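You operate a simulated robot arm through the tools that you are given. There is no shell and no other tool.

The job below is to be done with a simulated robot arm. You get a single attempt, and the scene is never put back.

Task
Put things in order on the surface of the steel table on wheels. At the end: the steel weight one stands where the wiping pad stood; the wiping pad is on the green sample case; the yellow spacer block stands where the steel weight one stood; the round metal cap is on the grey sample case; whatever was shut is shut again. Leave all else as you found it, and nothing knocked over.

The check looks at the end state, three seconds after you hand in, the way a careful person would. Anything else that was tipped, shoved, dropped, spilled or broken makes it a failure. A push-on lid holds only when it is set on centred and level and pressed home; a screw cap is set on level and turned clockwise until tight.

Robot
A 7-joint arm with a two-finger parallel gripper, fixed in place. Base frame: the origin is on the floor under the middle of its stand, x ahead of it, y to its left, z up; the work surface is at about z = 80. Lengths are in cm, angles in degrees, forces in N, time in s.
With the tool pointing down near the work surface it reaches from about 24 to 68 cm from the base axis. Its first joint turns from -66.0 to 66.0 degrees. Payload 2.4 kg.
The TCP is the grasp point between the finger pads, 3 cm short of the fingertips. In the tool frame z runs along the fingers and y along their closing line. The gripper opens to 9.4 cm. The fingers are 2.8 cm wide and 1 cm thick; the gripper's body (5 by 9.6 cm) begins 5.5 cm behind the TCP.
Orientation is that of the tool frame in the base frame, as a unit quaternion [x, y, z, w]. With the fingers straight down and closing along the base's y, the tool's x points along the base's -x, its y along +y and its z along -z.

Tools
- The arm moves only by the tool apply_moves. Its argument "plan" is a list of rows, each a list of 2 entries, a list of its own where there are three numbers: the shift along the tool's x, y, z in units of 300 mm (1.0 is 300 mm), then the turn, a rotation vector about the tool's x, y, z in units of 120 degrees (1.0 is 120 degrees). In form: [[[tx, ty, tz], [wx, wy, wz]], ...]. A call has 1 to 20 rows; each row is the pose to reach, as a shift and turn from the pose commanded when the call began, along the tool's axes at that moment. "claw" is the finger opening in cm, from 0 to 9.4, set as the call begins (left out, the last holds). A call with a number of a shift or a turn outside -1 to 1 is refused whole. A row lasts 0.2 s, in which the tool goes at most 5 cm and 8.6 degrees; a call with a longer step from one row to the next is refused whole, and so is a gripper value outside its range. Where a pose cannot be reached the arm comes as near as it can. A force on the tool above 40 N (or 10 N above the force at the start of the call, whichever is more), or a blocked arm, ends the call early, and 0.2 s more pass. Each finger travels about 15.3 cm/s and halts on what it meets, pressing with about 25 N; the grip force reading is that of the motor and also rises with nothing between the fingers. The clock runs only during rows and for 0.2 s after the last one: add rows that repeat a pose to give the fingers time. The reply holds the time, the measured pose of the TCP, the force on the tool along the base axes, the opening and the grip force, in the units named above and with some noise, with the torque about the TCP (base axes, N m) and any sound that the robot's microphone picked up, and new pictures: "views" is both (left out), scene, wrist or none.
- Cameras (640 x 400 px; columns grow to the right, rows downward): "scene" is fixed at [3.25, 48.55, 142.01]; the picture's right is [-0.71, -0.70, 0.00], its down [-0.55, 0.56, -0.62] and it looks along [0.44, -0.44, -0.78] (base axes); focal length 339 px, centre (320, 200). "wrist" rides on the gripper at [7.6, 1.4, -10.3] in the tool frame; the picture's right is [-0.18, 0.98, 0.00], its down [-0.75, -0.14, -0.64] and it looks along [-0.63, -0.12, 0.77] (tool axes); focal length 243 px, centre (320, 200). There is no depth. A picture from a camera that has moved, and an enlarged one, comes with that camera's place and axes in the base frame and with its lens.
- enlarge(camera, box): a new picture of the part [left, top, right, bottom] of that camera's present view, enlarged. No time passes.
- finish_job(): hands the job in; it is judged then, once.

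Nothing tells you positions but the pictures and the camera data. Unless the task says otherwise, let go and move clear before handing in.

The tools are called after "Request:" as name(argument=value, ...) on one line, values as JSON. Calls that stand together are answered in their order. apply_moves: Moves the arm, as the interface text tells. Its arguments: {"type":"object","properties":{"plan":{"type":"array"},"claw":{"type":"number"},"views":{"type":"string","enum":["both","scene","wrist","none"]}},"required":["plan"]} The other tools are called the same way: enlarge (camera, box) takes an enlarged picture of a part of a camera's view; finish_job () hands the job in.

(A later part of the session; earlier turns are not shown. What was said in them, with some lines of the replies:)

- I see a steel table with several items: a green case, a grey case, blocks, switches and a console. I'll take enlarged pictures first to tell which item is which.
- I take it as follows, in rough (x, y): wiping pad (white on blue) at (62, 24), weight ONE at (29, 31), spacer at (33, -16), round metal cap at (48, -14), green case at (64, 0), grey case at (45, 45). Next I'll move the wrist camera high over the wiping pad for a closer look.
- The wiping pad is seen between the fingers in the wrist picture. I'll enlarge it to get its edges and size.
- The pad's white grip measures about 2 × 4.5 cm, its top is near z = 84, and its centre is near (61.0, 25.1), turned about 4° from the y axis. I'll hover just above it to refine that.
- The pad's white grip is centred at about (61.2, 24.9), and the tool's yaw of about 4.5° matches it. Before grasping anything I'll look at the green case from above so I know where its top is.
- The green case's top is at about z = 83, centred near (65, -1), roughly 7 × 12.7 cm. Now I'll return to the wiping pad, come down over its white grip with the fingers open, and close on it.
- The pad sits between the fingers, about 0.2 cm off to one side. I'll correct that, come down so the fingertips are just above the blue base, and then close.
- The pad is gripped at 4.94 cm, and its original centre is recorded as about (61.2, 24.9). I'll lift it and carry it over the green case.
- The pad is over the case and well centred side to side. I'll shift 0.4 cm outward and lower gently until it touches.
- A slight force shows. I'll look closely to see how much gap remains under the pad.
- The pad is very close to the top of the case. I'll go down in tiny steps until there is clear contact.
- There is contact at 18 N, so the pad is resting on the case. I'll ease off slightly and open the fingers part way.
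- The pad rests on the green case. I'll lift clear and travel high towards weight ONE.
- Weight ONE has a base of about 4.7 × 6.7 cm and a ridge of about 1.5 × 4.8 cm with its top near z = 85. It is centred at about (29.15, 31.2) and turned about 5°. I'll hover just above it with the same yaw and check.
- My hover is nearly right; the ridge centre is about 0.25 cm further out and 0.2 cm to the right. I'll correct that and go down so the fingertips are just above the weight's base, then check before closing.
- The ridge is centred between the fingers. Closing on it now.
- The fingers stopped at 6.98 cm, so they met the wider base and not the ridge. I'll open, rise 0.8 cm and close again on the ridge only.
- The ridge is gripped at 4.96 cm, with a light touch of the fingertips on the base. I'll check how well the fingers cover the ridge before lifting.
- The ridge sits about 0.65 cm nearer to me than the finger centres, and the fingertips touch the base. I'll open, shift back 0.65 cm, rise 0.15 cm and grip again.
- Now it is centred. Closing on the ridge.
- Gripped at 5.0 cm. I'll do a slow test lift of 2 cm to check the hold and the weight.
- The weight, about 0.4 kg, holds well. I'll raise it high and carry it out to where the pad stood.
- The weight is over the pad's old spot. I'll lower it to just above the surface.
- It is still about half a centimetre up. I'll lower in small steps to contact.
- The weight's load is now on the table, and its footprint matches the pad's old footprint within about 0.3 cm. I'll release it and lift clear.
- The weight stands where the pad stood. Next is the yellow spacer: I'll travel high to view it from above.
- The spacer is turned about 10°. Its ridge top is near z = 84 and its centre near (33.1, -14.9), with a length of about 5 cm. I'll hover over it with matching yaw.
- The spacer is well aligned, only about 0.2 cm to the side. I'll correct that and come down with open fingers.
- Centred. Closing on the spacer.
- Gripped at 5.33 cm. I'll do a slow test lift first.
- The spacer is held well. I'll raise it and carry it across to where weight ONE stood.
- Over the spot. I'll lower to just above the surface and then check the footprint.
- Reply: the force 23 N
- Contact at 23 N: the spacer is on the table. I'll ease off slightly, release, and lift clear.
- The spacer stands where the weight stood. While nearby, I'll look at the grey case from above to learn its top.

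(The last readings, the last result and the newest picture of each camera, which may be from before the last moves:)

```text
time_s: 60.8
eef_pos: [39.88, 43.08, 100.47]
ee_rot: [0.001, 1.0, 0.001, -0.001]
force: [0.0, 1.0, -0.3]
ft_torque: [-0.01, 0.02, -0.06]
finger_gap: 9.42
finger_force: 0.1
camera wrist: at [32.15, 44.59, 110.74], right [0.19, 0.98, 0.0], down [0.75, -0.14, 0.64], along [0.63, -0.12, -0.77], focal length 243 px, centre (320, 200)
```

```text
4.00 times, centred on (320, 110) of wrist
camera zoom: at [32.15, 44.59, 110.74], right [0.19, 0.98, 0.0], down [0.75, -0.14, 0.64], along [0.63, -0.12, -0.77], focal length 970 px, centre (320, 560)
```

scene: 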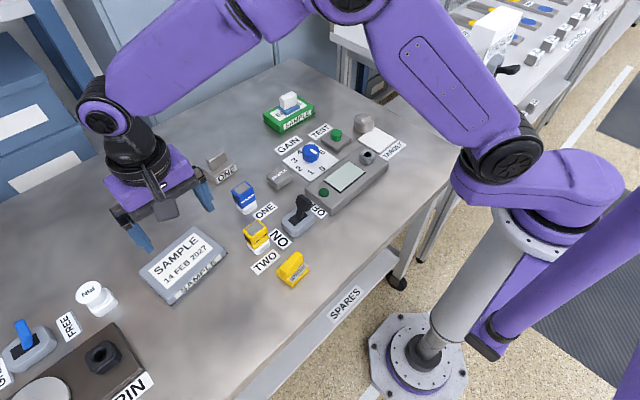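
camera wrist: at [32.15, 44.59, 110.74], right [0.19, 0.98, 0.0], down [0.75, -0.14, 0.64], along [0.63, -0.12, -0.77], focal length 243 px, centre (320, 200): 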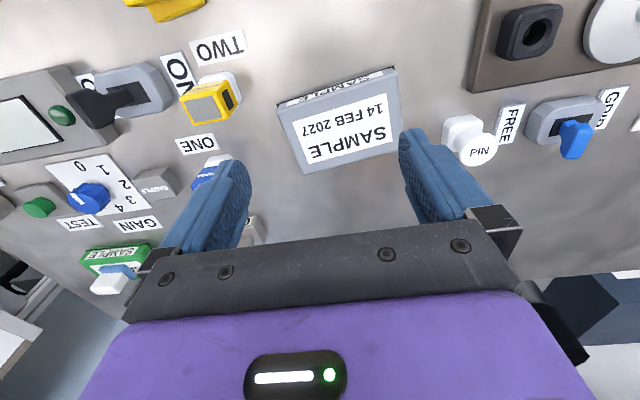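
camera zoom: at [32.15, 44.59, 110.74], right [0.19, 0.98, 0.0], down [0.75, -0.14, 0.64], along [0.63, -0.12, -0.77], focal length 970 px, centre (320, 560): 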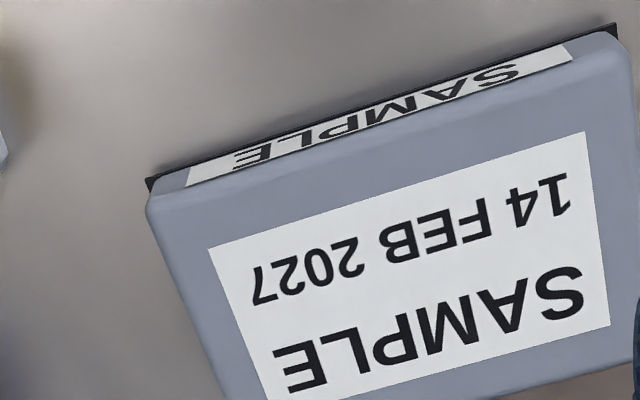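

The grey case's top is about 9 × 14 cm and centred near (45, 45). Now I'll travel high to the round metal cap and look at it from above.

Request:
apply_moves(plan=[[[-0.01, -0.1, 0], [0, 0, 0]], [[-0.02, -0.24, 0], [0, 0, 0]], [[-0.03, -0.38, 0], [0, 0, 0]], [[-0.04, -0.52, 0], [0, 0, 0]], [[-0.05, -0.66, 0], [0, 0, 0]], [[-0.06, -0.8, 0], [0, 0, 0]], [[-0.07, -0.95, 0], [0, 0, 0]]], views="none")

Request:
apply_moves(plan=[[[-0.01, -0.13, 0], [0, 0, 0]], [[-0.02, -0.27, 0], [0, 0, 0]], [[-0.03, -0.41, 0], [0, 0, 0]], [[-0.04, -0.55, 0], [0, 0, 0]], [[-0.05, -0.69, 0], [0, 0, 0]], [[-0.06, -0.83, 0], [0, 0, 0]], [[-0.07, -0.95, 0], [0, 0, 0]], [[-0.07, -0.95, 0], [0, 0, 0]]])

Request:
enlarge(camera="wrist", box=[240, 50, 400, 150])

Request:
enlarge(camera="scene", box=[330, 100, 426, 160])

```text
time_s: 62.4
eef_pos: [41.86, 14.69, 100.44]
ee_rot: [0.0, 1.0, 0.0, 0.0]
force: [0.4, 0.9, -0.3]
ft_torque: [-0.01, 0.02, 0.0]
finger_gap: 9.39
finger_force: 0.0
```

```text
time_s: 64.2
eef_pos: [44.16, -14.06, 100.45]
ee_rot: [0.001, 1.0, 0.0, 0.0]
force: [-0.6, -0.7, -0.3]
ft_torque: [-0.02, -0.03, 0.04]
finger_gap: 9.38
finger_force: 0.1
camera wrist: at [36.42, -12.53, 110.62], right [0.19, 0.98, 0.0], down [0.75, -0.14, 0.64], along [0.63, -0.12, -0.77], focal length 243 px, centre (320, 200)
```

scene: 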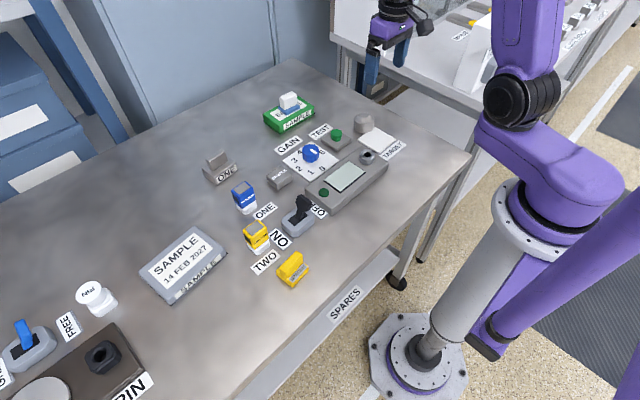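
wrist: 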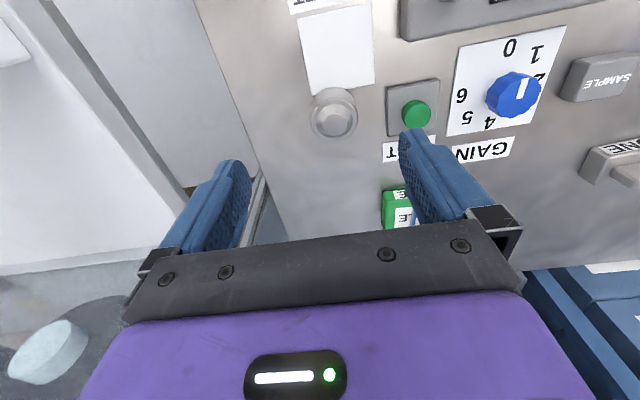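

```text
4.00 times, centred on (320, 100) of wrist
camera zoom: at [36.42, -12.53, 110.62], right [0.19, 0.98, 0.0], down [0.75, -0.14, 0.64], along [0.63, -0.12, -0.77], focal length 970 px, centre (320, 600)
```

zoom: 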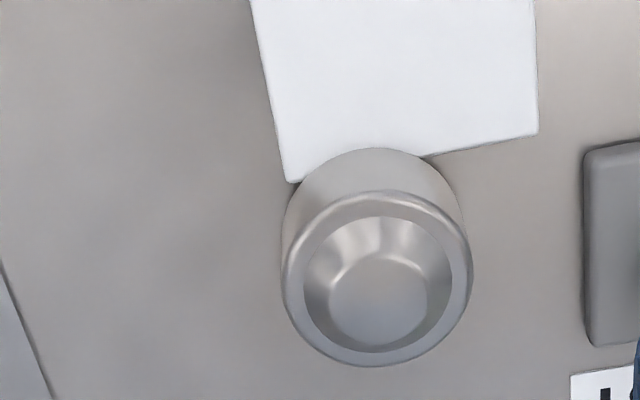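

```text
6.67 times, centred on (378, 130) of scene
camera zoom: at [3.25, 48.55, 142.01], right [-0.71, -0.7, 0.0], down [-0.55, 0.56, -0.62], along [0.44, -0.44, -0.78], focal length 2260 px, centre (-67, 667)
```

zoom: 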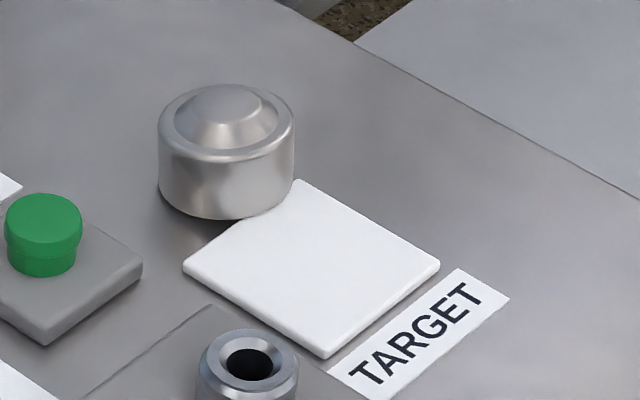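

The cap is a metal cylinder about 5.2 cm wide and about 3.5 cm tall, with a raised knob, centred near (47.3, -12.9). It stands right beside the white target plate. I'll hover above it with the fingers at 7.5 cm so they stay clear of the TEST box.

Request:
apply_moves(plan=[[[-0.04, 0.015, 0.08], [0, 0, 0]], [[-0.08, 0.03, 0.16], [0, 0, 0]], [[-0.105, 0.039, 0.24], [0, 0, 0]], [[-0.105, 0.039, 0.315], [0, 0, 0]], [[-0.105, 0.039, 0.315], [0, 0, 0]]], claw=7.5)

Request:
enlarge(camera="wrist", box=[240, 70, 400, 170])

Request:
enlarge(camera="scene", box=[330, 80, 426, 150])

```text
time_s: 65.4
eef_pos: [47.14, -12.68, 90.86]
ee_rot: [0.001, 1.0, 0.0, 0.0]
force: [0.2, 0.0, -0.6]
ft_torque: [-0.01, -0.01, -0.02]
finger_gap: 7.52
finger_force: 0.1
camera wrist: at [39.43, -11.1, 101.14], right [0.19, 0.98, 0.0], down [0.75, -0.14, 0.64], along [0.63, -0.12, -0.77], focal length 243 px, centre (320, 200)
```

scene: 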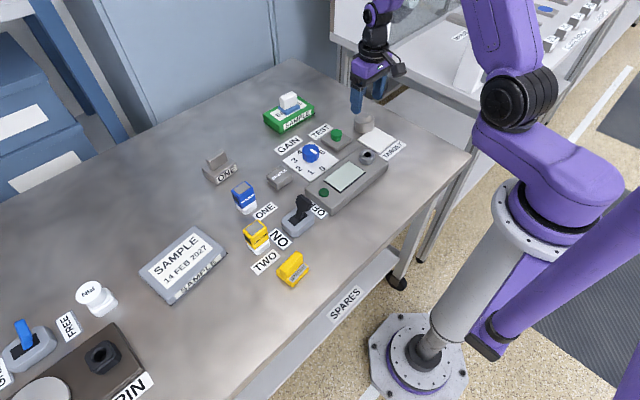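
wrist: 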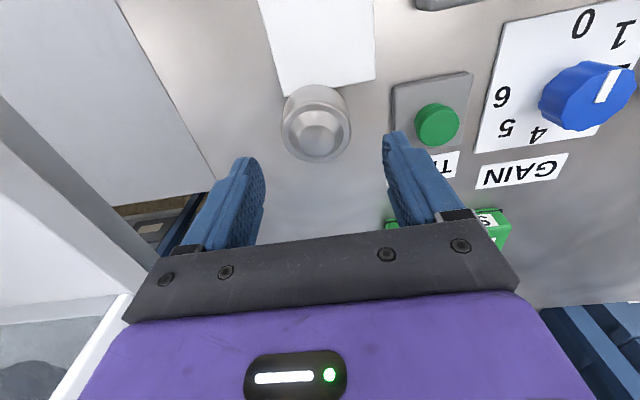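

```text
4.00 times, centred on (320, 120) of wrist
camera zoom: at [39.43, -11.1, 101.14], right [0.19, 0.98, 0.0], down [0.75, -0.14, 0.64], along [0.63, -0.12, -0.77], focal length 970 px, centre (320, 520)
```

zoom: 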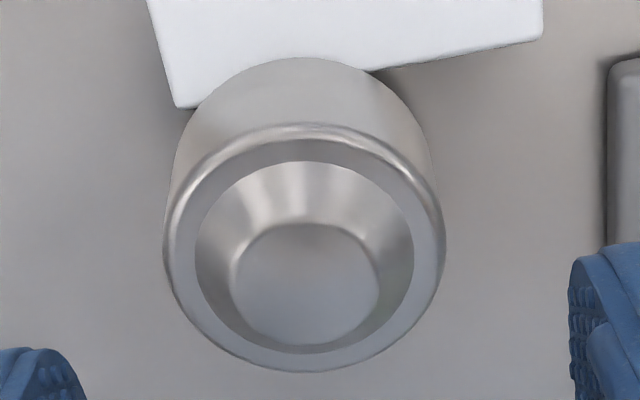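

```text
5.71 times, centred on (378, 115) of scene
camera zoom: at [3.25, 48.55, 142.01], right [-0.71, -0.7, 0.0], down [-0.55, 0.56, -0.62], along [0.44, -0.44, -0.78], focal length 1937 px, centre (-11, 686)
```

zoom: 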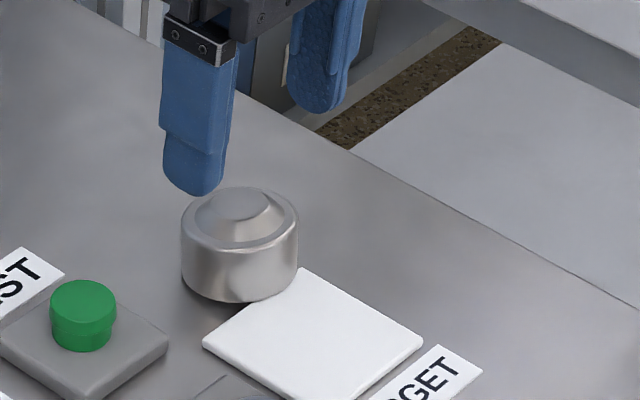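

The cap is about 0.2 cm further out and 0.34 cm to the right of the tool. I'll correct that and come down around it.

Request:
apply_moves(plan=[[[-0.007, -0.0113, 0.03], [0, 0, 0]], [[-0.007, -0.0113, 0.08], [0, 0, 0]], [[-0.007, -0.0113, 0.13], [0, 0, 0]], [[-0.007, -0.0113, 0.17], [0, 0, 0]], [[-0.007, -0.0113, 0.19], [0, 0, 0]], [[-0.007, -0.0113, 0.19], [0, 0, 0]]])

Request:
enlarge(camera="wrist", box=[220, 80, 420, 205])

Request:
enlarge(camera="scene", box=[330, 80, 426, 150])

```text
time_s: 66.8
eef_pos: [47.42, -12.99, 85.3]
ee_rot: [0.001, 1.0, 0.0, 0.0]
force: [0.4, -0.3, -0.3]
ft_torque: [-0.03, -0.03, 0.02]
finger_gap: 7.5
finger_force: 0.0
camera wrist: at [39.7, -11.45, 95.49], right [0.19, 0.98, 0.0], down [0.75, -0.14, 0.64], along [0.63, -0.12, -0.77], focal length 243 px, centre (320, 200)
```

scene: 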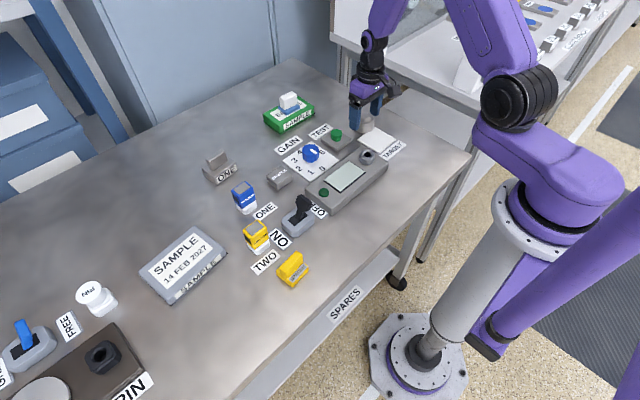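
wrist: 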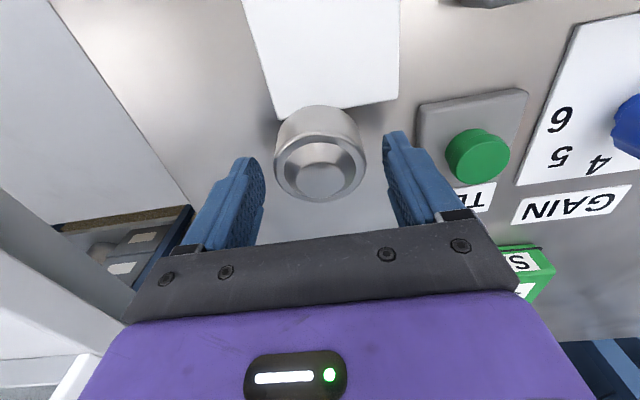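

```text
3.20 times, centred on (320, 142) of wrist
camera zoom: at [39.7, -11.45, 95.49], right [0.19, 0.98, 0.0], down [0.75, -0.14, 0.64], along [0.63, -0.12, -0.77], focal length 776 px, centre (320, 384)
```

zoom: 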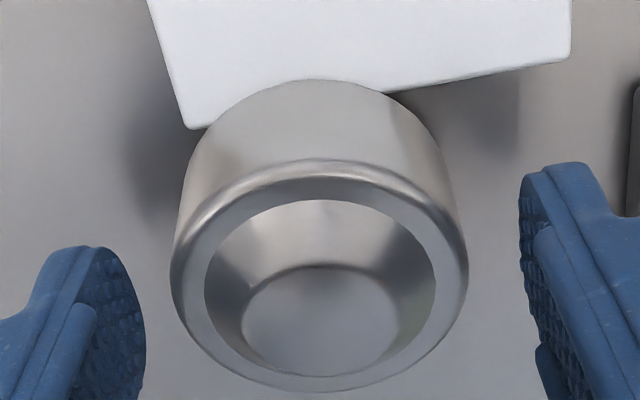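

```text
5.71 times, centred on (378, 115) of scene
camera zoom: at [3.25, 48.55, 142.01], right [-0.71, -0.7, 0.0], down [-0.55, 0.56, -0.62], along [0.44, -0.44, -0.78], focal length 1937 px, centre (-11, 686)
```

zoom: 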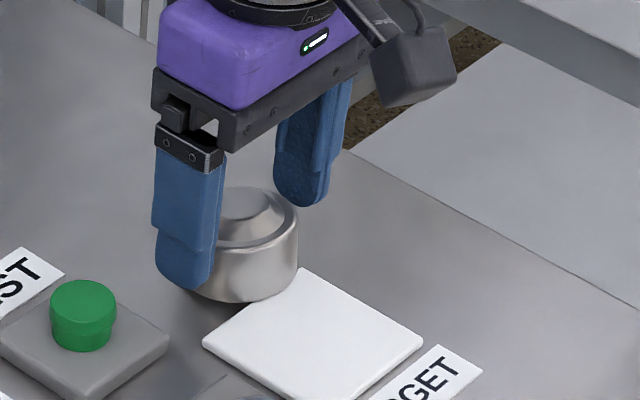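

Centred well. Lower 0.7 cm more, then close.

Request:
apply_moves(plan=[[[0, 0, 0.012], [0, 0, 0]], [[0, 0, 0.023], [0, 0, 0]], [[0, 0, 0.023], [0, 0, 0]]], views="none")

Request:
apply_moves(plan=[[[0, 0, 0], [0, 0, 0]], [[0, 0, 0], [0, 0, 0]], [[0, 0, 0], [0, 0, 0]]], claw=4.0)

```text
time_s: 67.6
eef_pos: [47.42, -12.93, 84.53]
ee_rot: [0.0, 1.0, 0.001, 0.0]
force: [-0.2, 1.2, 0.3]
ft_torque: [0.01, 0.03, 0.02]
finger_gap: 7.5
finger_force: 0.0
```

```text
time_s: 68.4
eef_pos: [47.38, -12.98, 84.44]
ee_rot: [0.001, 1.0, 0.0, 0.0]
force: [-1.6, -0.7, -0.2]
ft_torque: [-0.03, 0.01, -0.02]
finger_gap: 5.42
finger_force: 24.1
camera wrist: at [39.69, -11.48, 94.75], right [0.19, 0.98, 0.0], down [0.75, -0.14, 0.64], along [0.63, -0.12, -0.77], focal length 243 px, centre (320, 200)
```

scene: 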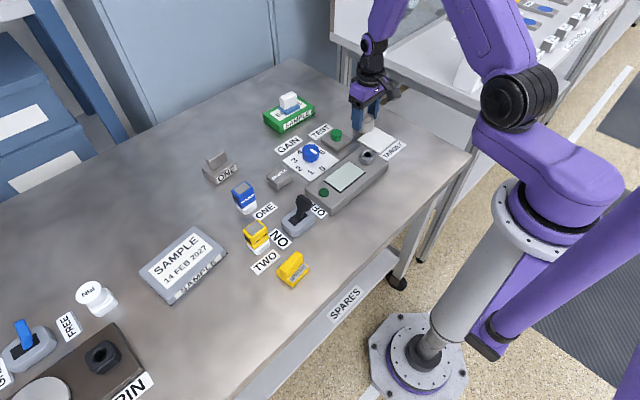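
wrist: 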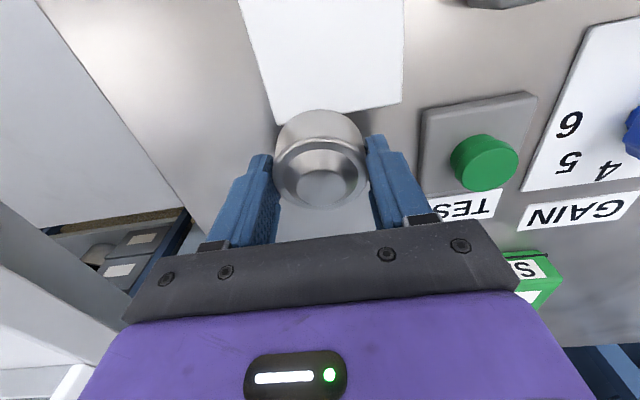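

The cap is gripped at 5.42 cm. I'll test lift slowly and check that nothing comes along with it.

Request:
apply_moves(plan=[[[0, 0, -0.01], [0, 0, 0]], [[0, 0, -0.03], [0, 0, 0]], [[0, 0, -0.07], [0, 0, 0]], [[0, 0, -0.1], [0, 0, 0]], [[0, 0, -0.1], [0, 0, 0]]])

Request:
enlarge(camera="scene", box=[330, 80, 426, 150])

```text
time_s: 69.6
eef_pos: [47.3, -12.95, 87.51]
ee_rot: [0.001, 1.0, 0.0, 0.0]
force: [0.9, 1.0, -1.0]
ft_torque: [-0.01, 0.02, 0.0]
finger_gap: 5.43
finger_force: 25.3
camera wrist: at [39.71, -11.45, 97.84], right [0.19, 0.98, 0.0], down [0.75, -0.14, 0.64], along [0.63, -0.12, -0.77], focal length 243 px, centre (320, 200)
```

scene: 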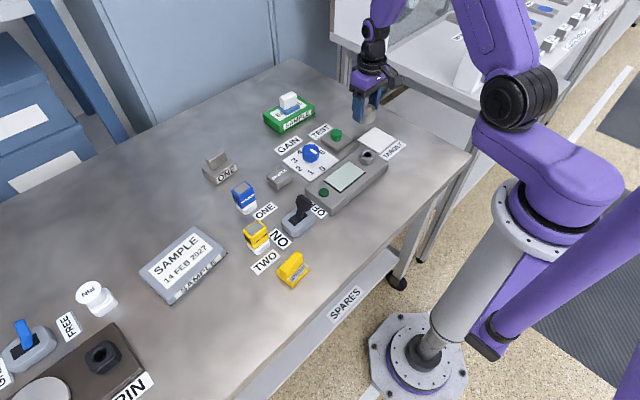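
wrist: 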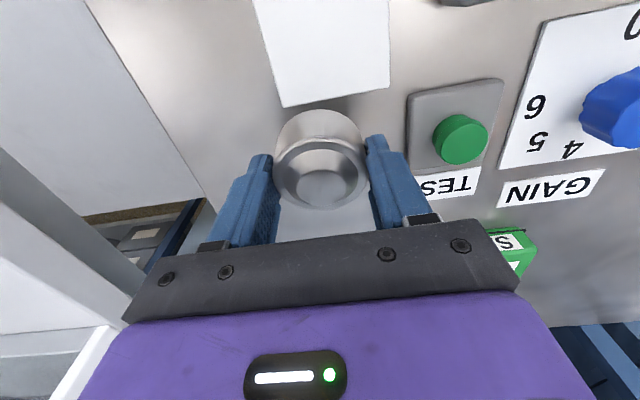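

```text
5.71 times, centred on (378, 115) of scene
camera zoom: at [3.25, 48.55, 142.01], right [-0.71, -0.7, 0.0], down [-0.55, 0.56, -0.62], along [0.44, -0.44, -0.78], focal length 1937 px, centre (-11, 686)
```

zoom: 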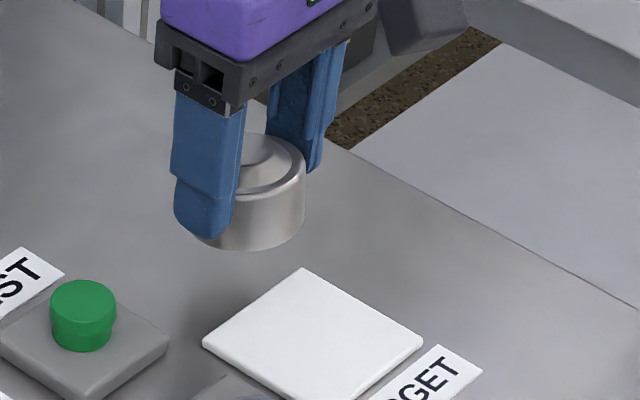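

The cap came up cleanly on its own. I'll raise it and carry it high across to the grey case.

Request:
apply_moves(plan=[[[0, 0, -0.1], [0, 0, 0]], [[0, 0, -0.22], [0, 0, 0]], [[0, 0, -0.34], [0, 0, 0]], [[0.003, 0.06, -0.43], [0, 0, 0]], [[0.008, 0.19, -0.45], [0, 0, 0]], [[0.013, 0.32, -0.45], [0, 0, 0]], [[0.018, 0.45, -0.45], [0, 0, 0]], [[0.023, 0.58, -0.45], [0, 0, 0]], [[0.028, 0.71, -0.45], [0, 0, 0]], [[0.033, 0.84, -0.45], [0, 0, 0]], [[0.038, 0.967, -0.45], [0, 0, 0]]], views="none")

Request:
apply_moves(plan=[[[0.005, 0.13, 0], [0, 0, 0]], [[0.01, 0.26, 0], [0, 0, 0]], [[0.015, 0.39, 0], [0, 0, 0]], [[0.02, 0.52, 0], [0, 0, 0]], [[0.025, 0.65, 0], [0, 0, 0]], [[0.03, 0.78, 0], [0, 0, 0]], [[0.035, 0.9, 0], [0, 0, 0]], [[0.038, 0.967, 0.06], [0, 0, 0]], [[0.038, 0.967, 0.18], [0, 0, 0]], [[0.038, 0.967, 0.28], [0, 0, 0]], [[0.038, 0.967, 0.28], [0, 0, 0]]])

Request:
enlarge(camera="scene", box=[120, 200, 248, 310])

```text
time_s: 72.0
eef_pos: [46.28, 15.93, 101.04]
ee_rot: [0.001, 1.0, 0.0, 0.0]
force: [-0.8, 0.5, -0.9]
ft_torque: [0.0, 0.03, 0.0]
finger_gap: 5.41
finger_force: 24.9
```

```text
time_s: 74.4
eef_pos: [45.3, 45.18, 92.63]
ee_rot: [0.0, 1.0, 0.001, 0.001]
force: [1.2, 0.9, -1.2]
ft_torque: [0.0, 0.0, -0.01]
finger_gap: 5.42
finger_force: 24.7
camera wrist: at [37.61, 46.79, 102.93], right [0.19, 0.98, 0.0], down [0.75, -0.14, 0.64], along [0.63, -0.12, -0.77], focal length 243 px, centre (320, 200)
```

scene: 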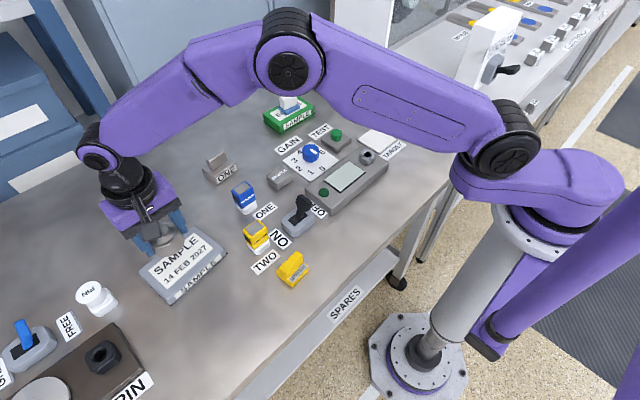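
wrist: 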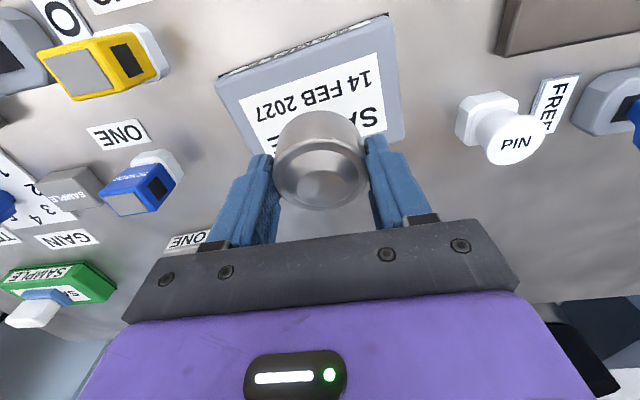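

```text
3.64 times, centred on (184, 255) of scene
camera zoom: at [3.25, 48.56, 142.01], right [-0.71, -0.7, 0.0], down [-0.55, 0.56, -0.62], along [0.44, -0.44, -0.78], focal length 1233 px, centre (814, 0)
```

zoom: 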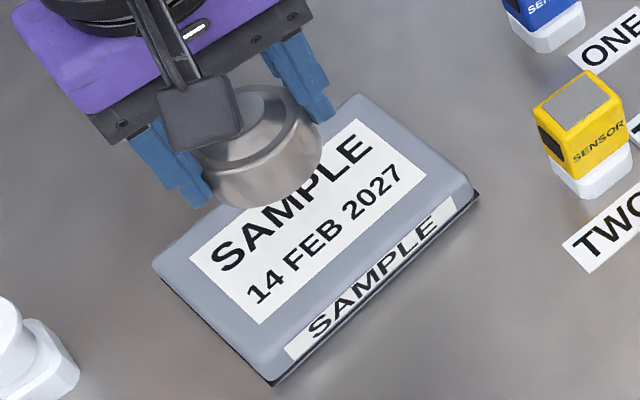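

Over the grey case; I'll centre a bit (0.5 cm nearer) and lower to just above the top.

Request:
apply_moves(plan=[[[0.008, -0.003, 0.03], [0, 0, 0]], [[0.017, -0.006, 0.07], [0, 0, 0]], [[0.017, -0.006, 0.11], [0, 0, 0]], [[0.017, -0.006, 0.14], [0, 0, 0]], [[0.017, -0.006, 0.148], [0, 0, 0]], [[0.017, -0.006, 0.148], [0, 0, 0]]])

Request:
enlarge(camera="scene", box=[120, 200, 248, 310])

```text
time_s: 75.8
eef_pos: [44.69, 44.91, 88.19]
ee_rot: [0.001, 1.0, 0.0, 0.0]
force: [-0.3, 0.5, -0.8]
ft_torque: [-0.06, 0.01, -0.01]
finger_gap: 5.39
finger_force: 24.6
camera wrist: at [37.03, 46.39, 98.38], right [0.19, 0.98, 0.0], down [0.75, -0.14, 0.64], along [0.63, -0.12, -0.77], focal length 243 px, centre (320, 200)
```

scene: 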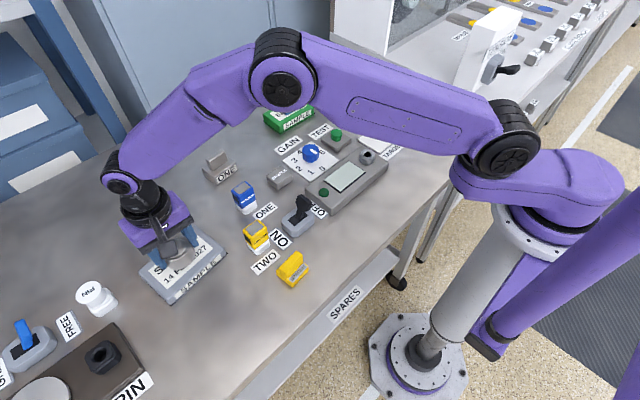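
wrist: 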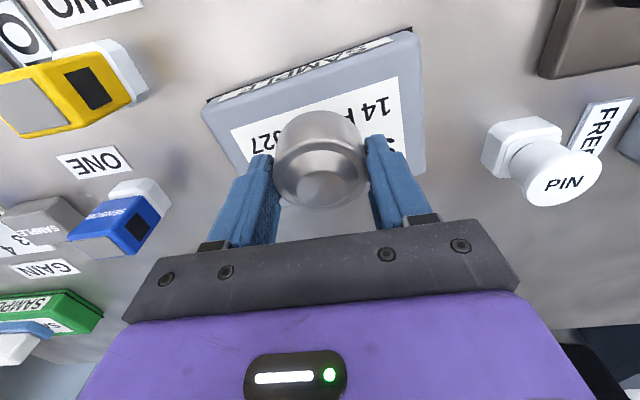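

```text
3.64 times, centred on (184, 255) of scene
camera zoom: at [3.25, 48.56, 142.01], right [-0.71, -0.7, 0.0], down [-0.55, 0.56, -0.62], along [0.44, -0.44, -0.78], focal length 1233 px, centre (814, 0)
```

zoom: 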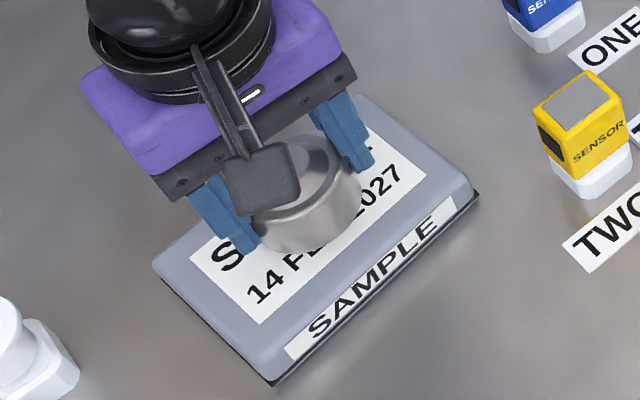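

Well placed over the case. I'll go down in small steps to feel for contact.

Request:
apply_moves(plan=[[[0, 0, 0.004], [0, 0, 0]], [[0, 0, 0.008], [0, 0, 0]], [[0, 0, 0.01], [0, 0, 0]], [[0, 0, 0.01], [0, 0, 0]]], views="none")

```text
time_s: 76.8
eef_pos: [44.67, 44.83, 87.82]
ee_rot: [0.001, 1.0, 0.0, 0.0]
force: [0.1, 0.4, -0.8]
ft_torque: [0.03, -0.02, -0.01]
finger_gap: 5.41
finger_force: 24.7
```

Request:
apply_moves(plan=[[[0, 0, 0.003], [0, 0, 0]], [[0, 0, 0.006], [0, 0, 0]], [[0, 0, 0.006], [0, 0, 0]]], views="none")

```text
time_s: 77.6
eef_pos: [44.59, 44.94, 87.71]
ee_rot: [0.001, 1.0, 0.0, 0.0]
force: [-0.4, -0.4, -1.1]
ft_torque: [0.0, -0.02, 0.01]
finger_gap: 5.42
finger_force: 25.3
```

Request:
apply_moves(plan=[[[0, 0, 0.003], [0, 0, 0]], [[0, 0, 0.006], [0, 0, 0]], [[0, 0, 0.006], [0, 0, 0]]])

Request:
enlarge(camera="scene", box=[140, 220, 236, 300])

```text
time_s: 78.4
eef_pos: [44.68, 44.81, 87.42]
ee_rot: [0.001, 1.0, 0.001, 0.0]
force: [-0.4, 0.2, -2.0]
ft_torque: [0.01, -0.02, 0.02]
finger_gap: 5.42
finger_force: 24.9
camera wrist: at [36.99, 46.4, 97.79], right [0.19, 0.98, 0.0], down [0.75, -0.14, 0.64], along [0.63, -0.12, -0.77], focal length 243 px, centre (320, 200)
```

scene: 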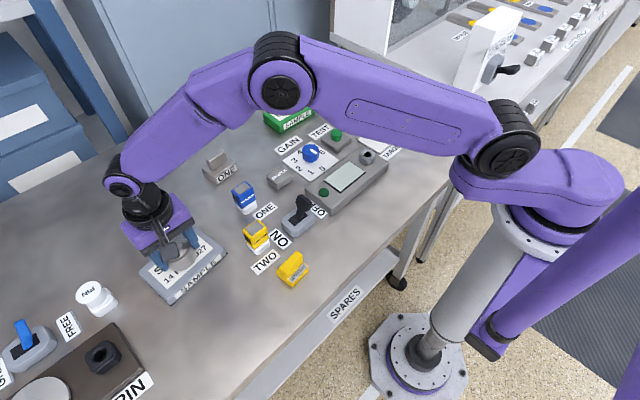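
wrist: 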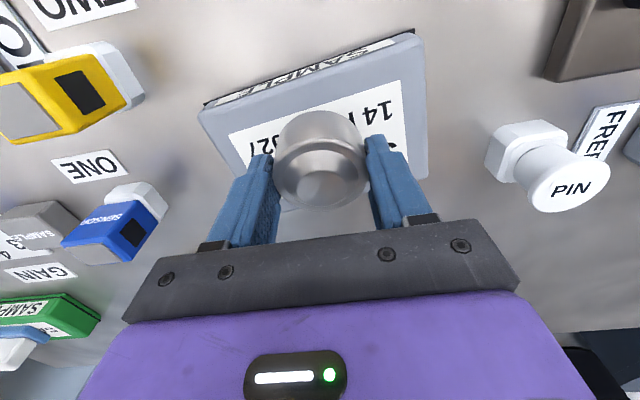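

```text
5.00 times, centred on (188, 260) of scene
camera zoom: at [3.25, 48.56, 142.01], right [-0.71, -0.7, 0.0], down [-0.55, 0.56, -0.62], along [0.44, -0.44, -0.78], focal length 1695 px, centre (980, -100)
```

zoom: 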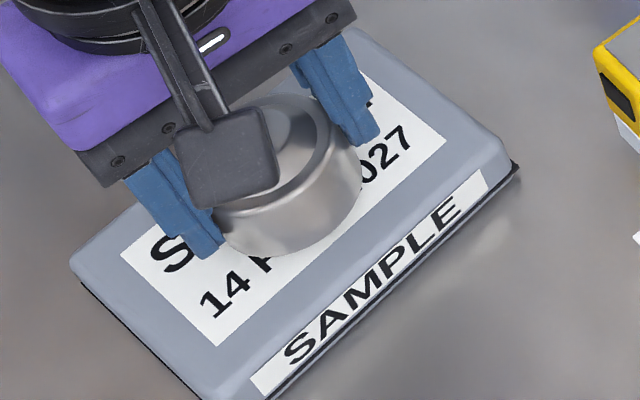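

Request:
apply_moves(plan=[[[0, 0, 0.003], [0, 0, 0]], [[0, 0, 0.006], [0, 0, 0]], [[0, 0, 0.006], [0, 0, 0]]], views="none")

```text
time_s: 79.2
eef_pos: [44.69, 44.93, 87.35]
ee_rot: [0.001, 1.0, 0.001, 0.0]
force: [-1.2, -2.0, 8.9]
ft_torque: [-0.08, -0.22, -0.08]
finger_gap: 5.39
finger_force: 25.1
```

Contact at about 9 N. I'll release here, then lift straight up.

Request:
apply_moves(plan=[[[0, 0, -0.002], [0, 0, 0]], [[0, 0, -0.002], [0, 0, 0]]], views="none")

Request:
apply_moves(plan=[[[0, 0, 0], [0, 0, 0]], [[0, 0, 0], [0, 0, 0]], [[0, 0, 0], [0, 0, 0]]], claw=7.5)

```text
time_s: 79.8
eef_pos: [44.58, 44.81, 87.31]
ee_rot: [0.001, 1.0, 0.001, 0.001]
force: [0.9, 0.7, 9.4]
ft_torque: [0.07, -0.36, 0.06]
finger_gap: 5.4
finger_force: 24.6
```

```text
time_s: 80.6
eef_pos: [44.67, 44.93, 87.41]
ee_rot: [0.0, 1.0, 0.0, 0.0]
force: [0.6, -0.3, -0.7]
ft_torque: [-0.02, 0.05, -0.02]
finger_gap: 7.5
finger_force: 0.1
camera wrist: at [36.97, 46.37, 97.65], right [0.19, 0.98, 0.0], down [0.75, -0.14, 0.64], along [0.63, -0.12, -0.77], focal length 243 px, centre (320, 200)
```

scene: 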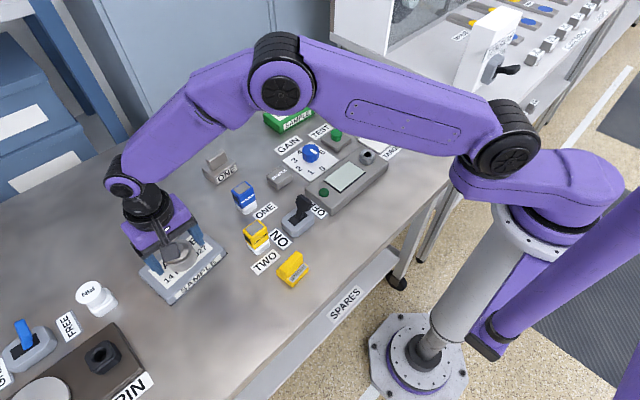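
wrist: 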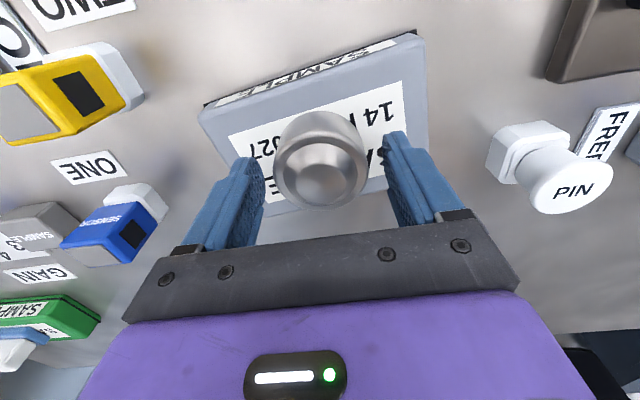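

The cap stays in place with the fingers open. I'll rise straight up and then move back towards the middle, so the whole table can be checked.

Request:
apply_moves(plan=[[[0, 0, -0.05], [0, 0, 0]], [[0, 0, -0.15], [0, 0, 0]], [[0, 0, -0.28], [0, 0, 0]], [[0, 0, -0.42], [0, 0, 0]], [[0, 0, -0.55], [0, 0, 0]], [[0.03, -0.1, -0.6], [0, 0, 0]], [[0.06, -0.22, -0.6], [0, 0, 0]], [[0.1, -0.35, -0.6], [0, 0, 0]], [[0.14, -0.48, -0.6], [0, 0, 0]], [[0.18, -0.61, -0.6], [0, 0, 0]], [[0.22, -0.74, -0.6], [0, 0, 0]], [[0.26, -0.87, -0.6], [0, 0, 0]], [[0.3, -1.0, -0.6], [0, 0, 0]]], views="none")

Request:
apply_moves(plan=[[[0.02, -0.12, 0], [0, 0, 0]], [[0.04, -0.25, 0], [0, 0, 0]], [[0.06, -0.38, 0], [0, 0, 0]], [[0.06, -0.38, 0], [0, 0, 0]]])

Request:
enlarge(camera="scene", box=[120, 200, 248, 310])

Request:
enlarge(camera="scene", box=[180, 80, 340, 200])

Request:
enlarge(camera="scene", box=[220, 160, 350, 300])

Request:
enlarge(camera="scene", box=[300, 90, 460, 200])

```text
time_s: 83.4
eef_pos: [35.68, 14.7, 105.34]
ee_rot: [0.0, 1.0, 0.001, 0.001]
force: [0.4, 0.3, 0.1]
ft_torque: [0.01, -0.01, 0.0]
finger_gap: 7.49
finger_force: 0.1
```

```text
time_s: 84.4
eef_pos: [33.62, 3.45, 105.41]
ee_rot: [0.001, 1.0, 0.001, 0.0]
force: [-0.3, -0.1, 0.4]
ft_torque: [0.0, 0.0, 0.0]
finger_gap: 7.5
finger_force: 0.0
camera wrist: at [25.97, 4.99, 115.6], right [0.19, 0.98, 0.0], down [0.75, -0.14, 0.64], along [0.63, -0.12, -0.77], focal length 243 px, centre (320, 200)
```

scene: 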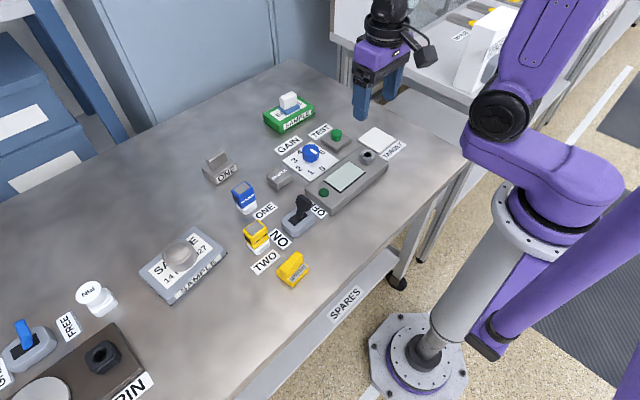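
wrist: 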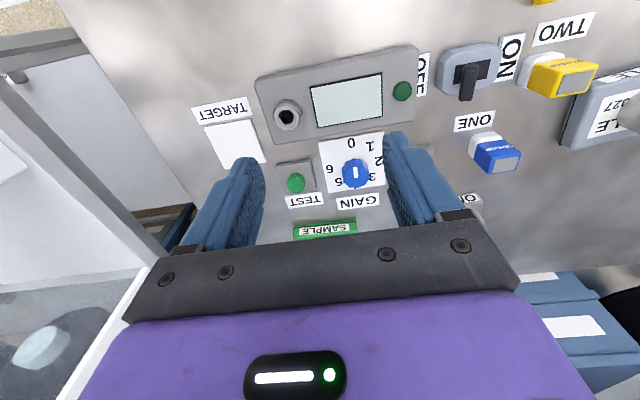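

```text
3.64 times, centred on (184, 255) of scene
camera zoom: at [3.25, 48.55, 142.01], right [-0.71, -0.7, 0.0], down [-0.55, 0.56, -0.62], along [0.44, -0.44, -0.78], focal length 1233 px, centre (814, 0)
```

zoom: 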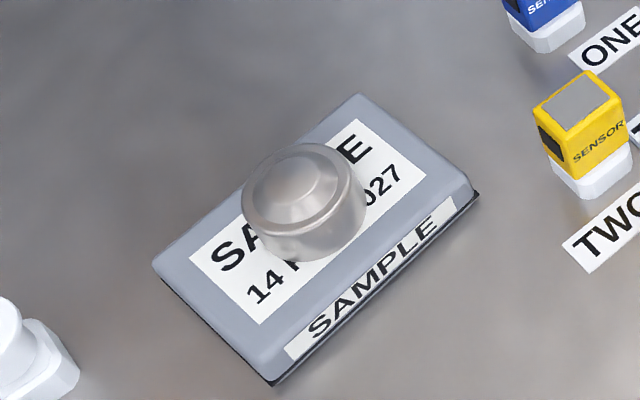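

```text
3.33 times, centred on (260, 140) of scene
camera zoom: at [3.25, 48.55, 142.01], right [-0.71, -0.7, 0.0], down [-0.55, 0.56, -0.62], along [0.44, -0.44, -0.78], focal length 1130 px, centre (520, 400)
```

zoom: 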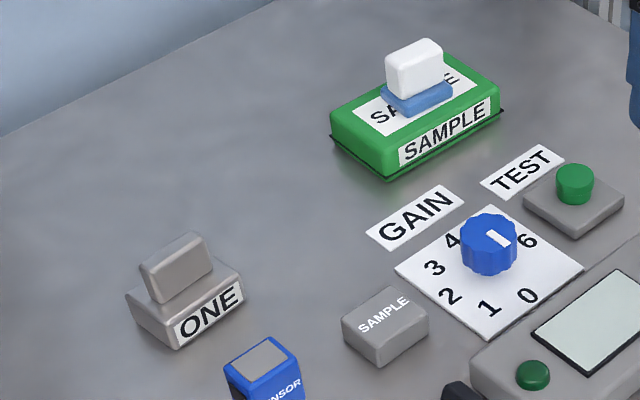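

```text
2.86 times, centred on (285, 230) of scene
camera zoom: at [3.25, 48.55, 142.01], right [-0.71, -0.7, 0.0], down [-0.55, 0.56, -0.62], along [0.44, -0.44, -0.78], focal length 969 px, centre (420, 114)
```

zoom: 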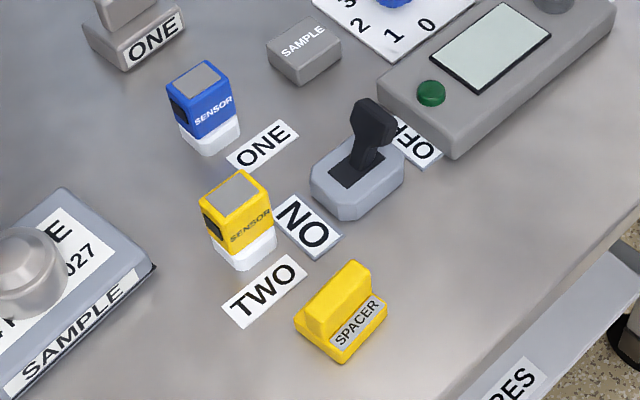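

```text
3.64 times, centred on (380, 145) of scene
camera zoom: at [3.25, 48.55, 142.01], right [-0.71, -0.7, 0.0], down [-0.55, 0.56, -0.62], along [0.44, -0.44, -0.78], focal length 1233 px, centre (102, 400)
```

zoom: 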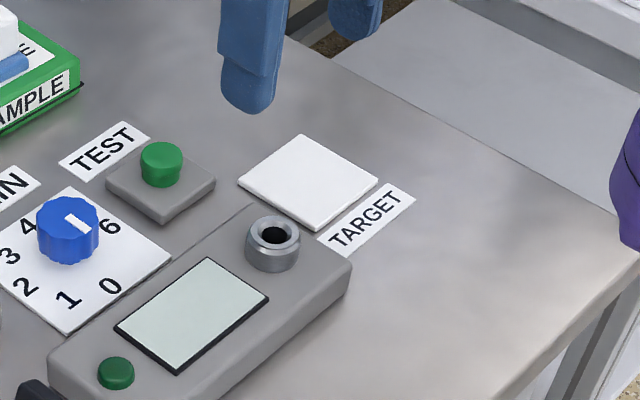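

Everything is where it should be. The pad is on the green case, weight ONE is on the pad's old spot, the spacer is on the weight's old spot and the cap is on the grey case. The cases, levers and labels look the same as at the start, and the arm is clear, so I'm handing in.

Request:
finish_job()

```text
The job is handed in.
```

I finished all four moves and handed the job in; I haven't seen the result of the check.

- **Wiping pad:** it sits near the middle of the green sample case, blue side down.
- **Steel weight one:** it stands where the pad stood, within about 0.3 cm going by the scene picture.
- **Yellow spacer block:** it stands where the weight stood. The gripper positions agree to about 0.1 cm, and the scene picture suggests it could be up to about 0.5 cm off.
- **Round metal cap:** it rests near the middle of the grey sample case.

I never opened anything, so nothing needed shutting again. In the last pictures the two cases had not moved, everything else looked as I found it and nothing was knocked over. The gripper is empty and the arm is clear of the table.
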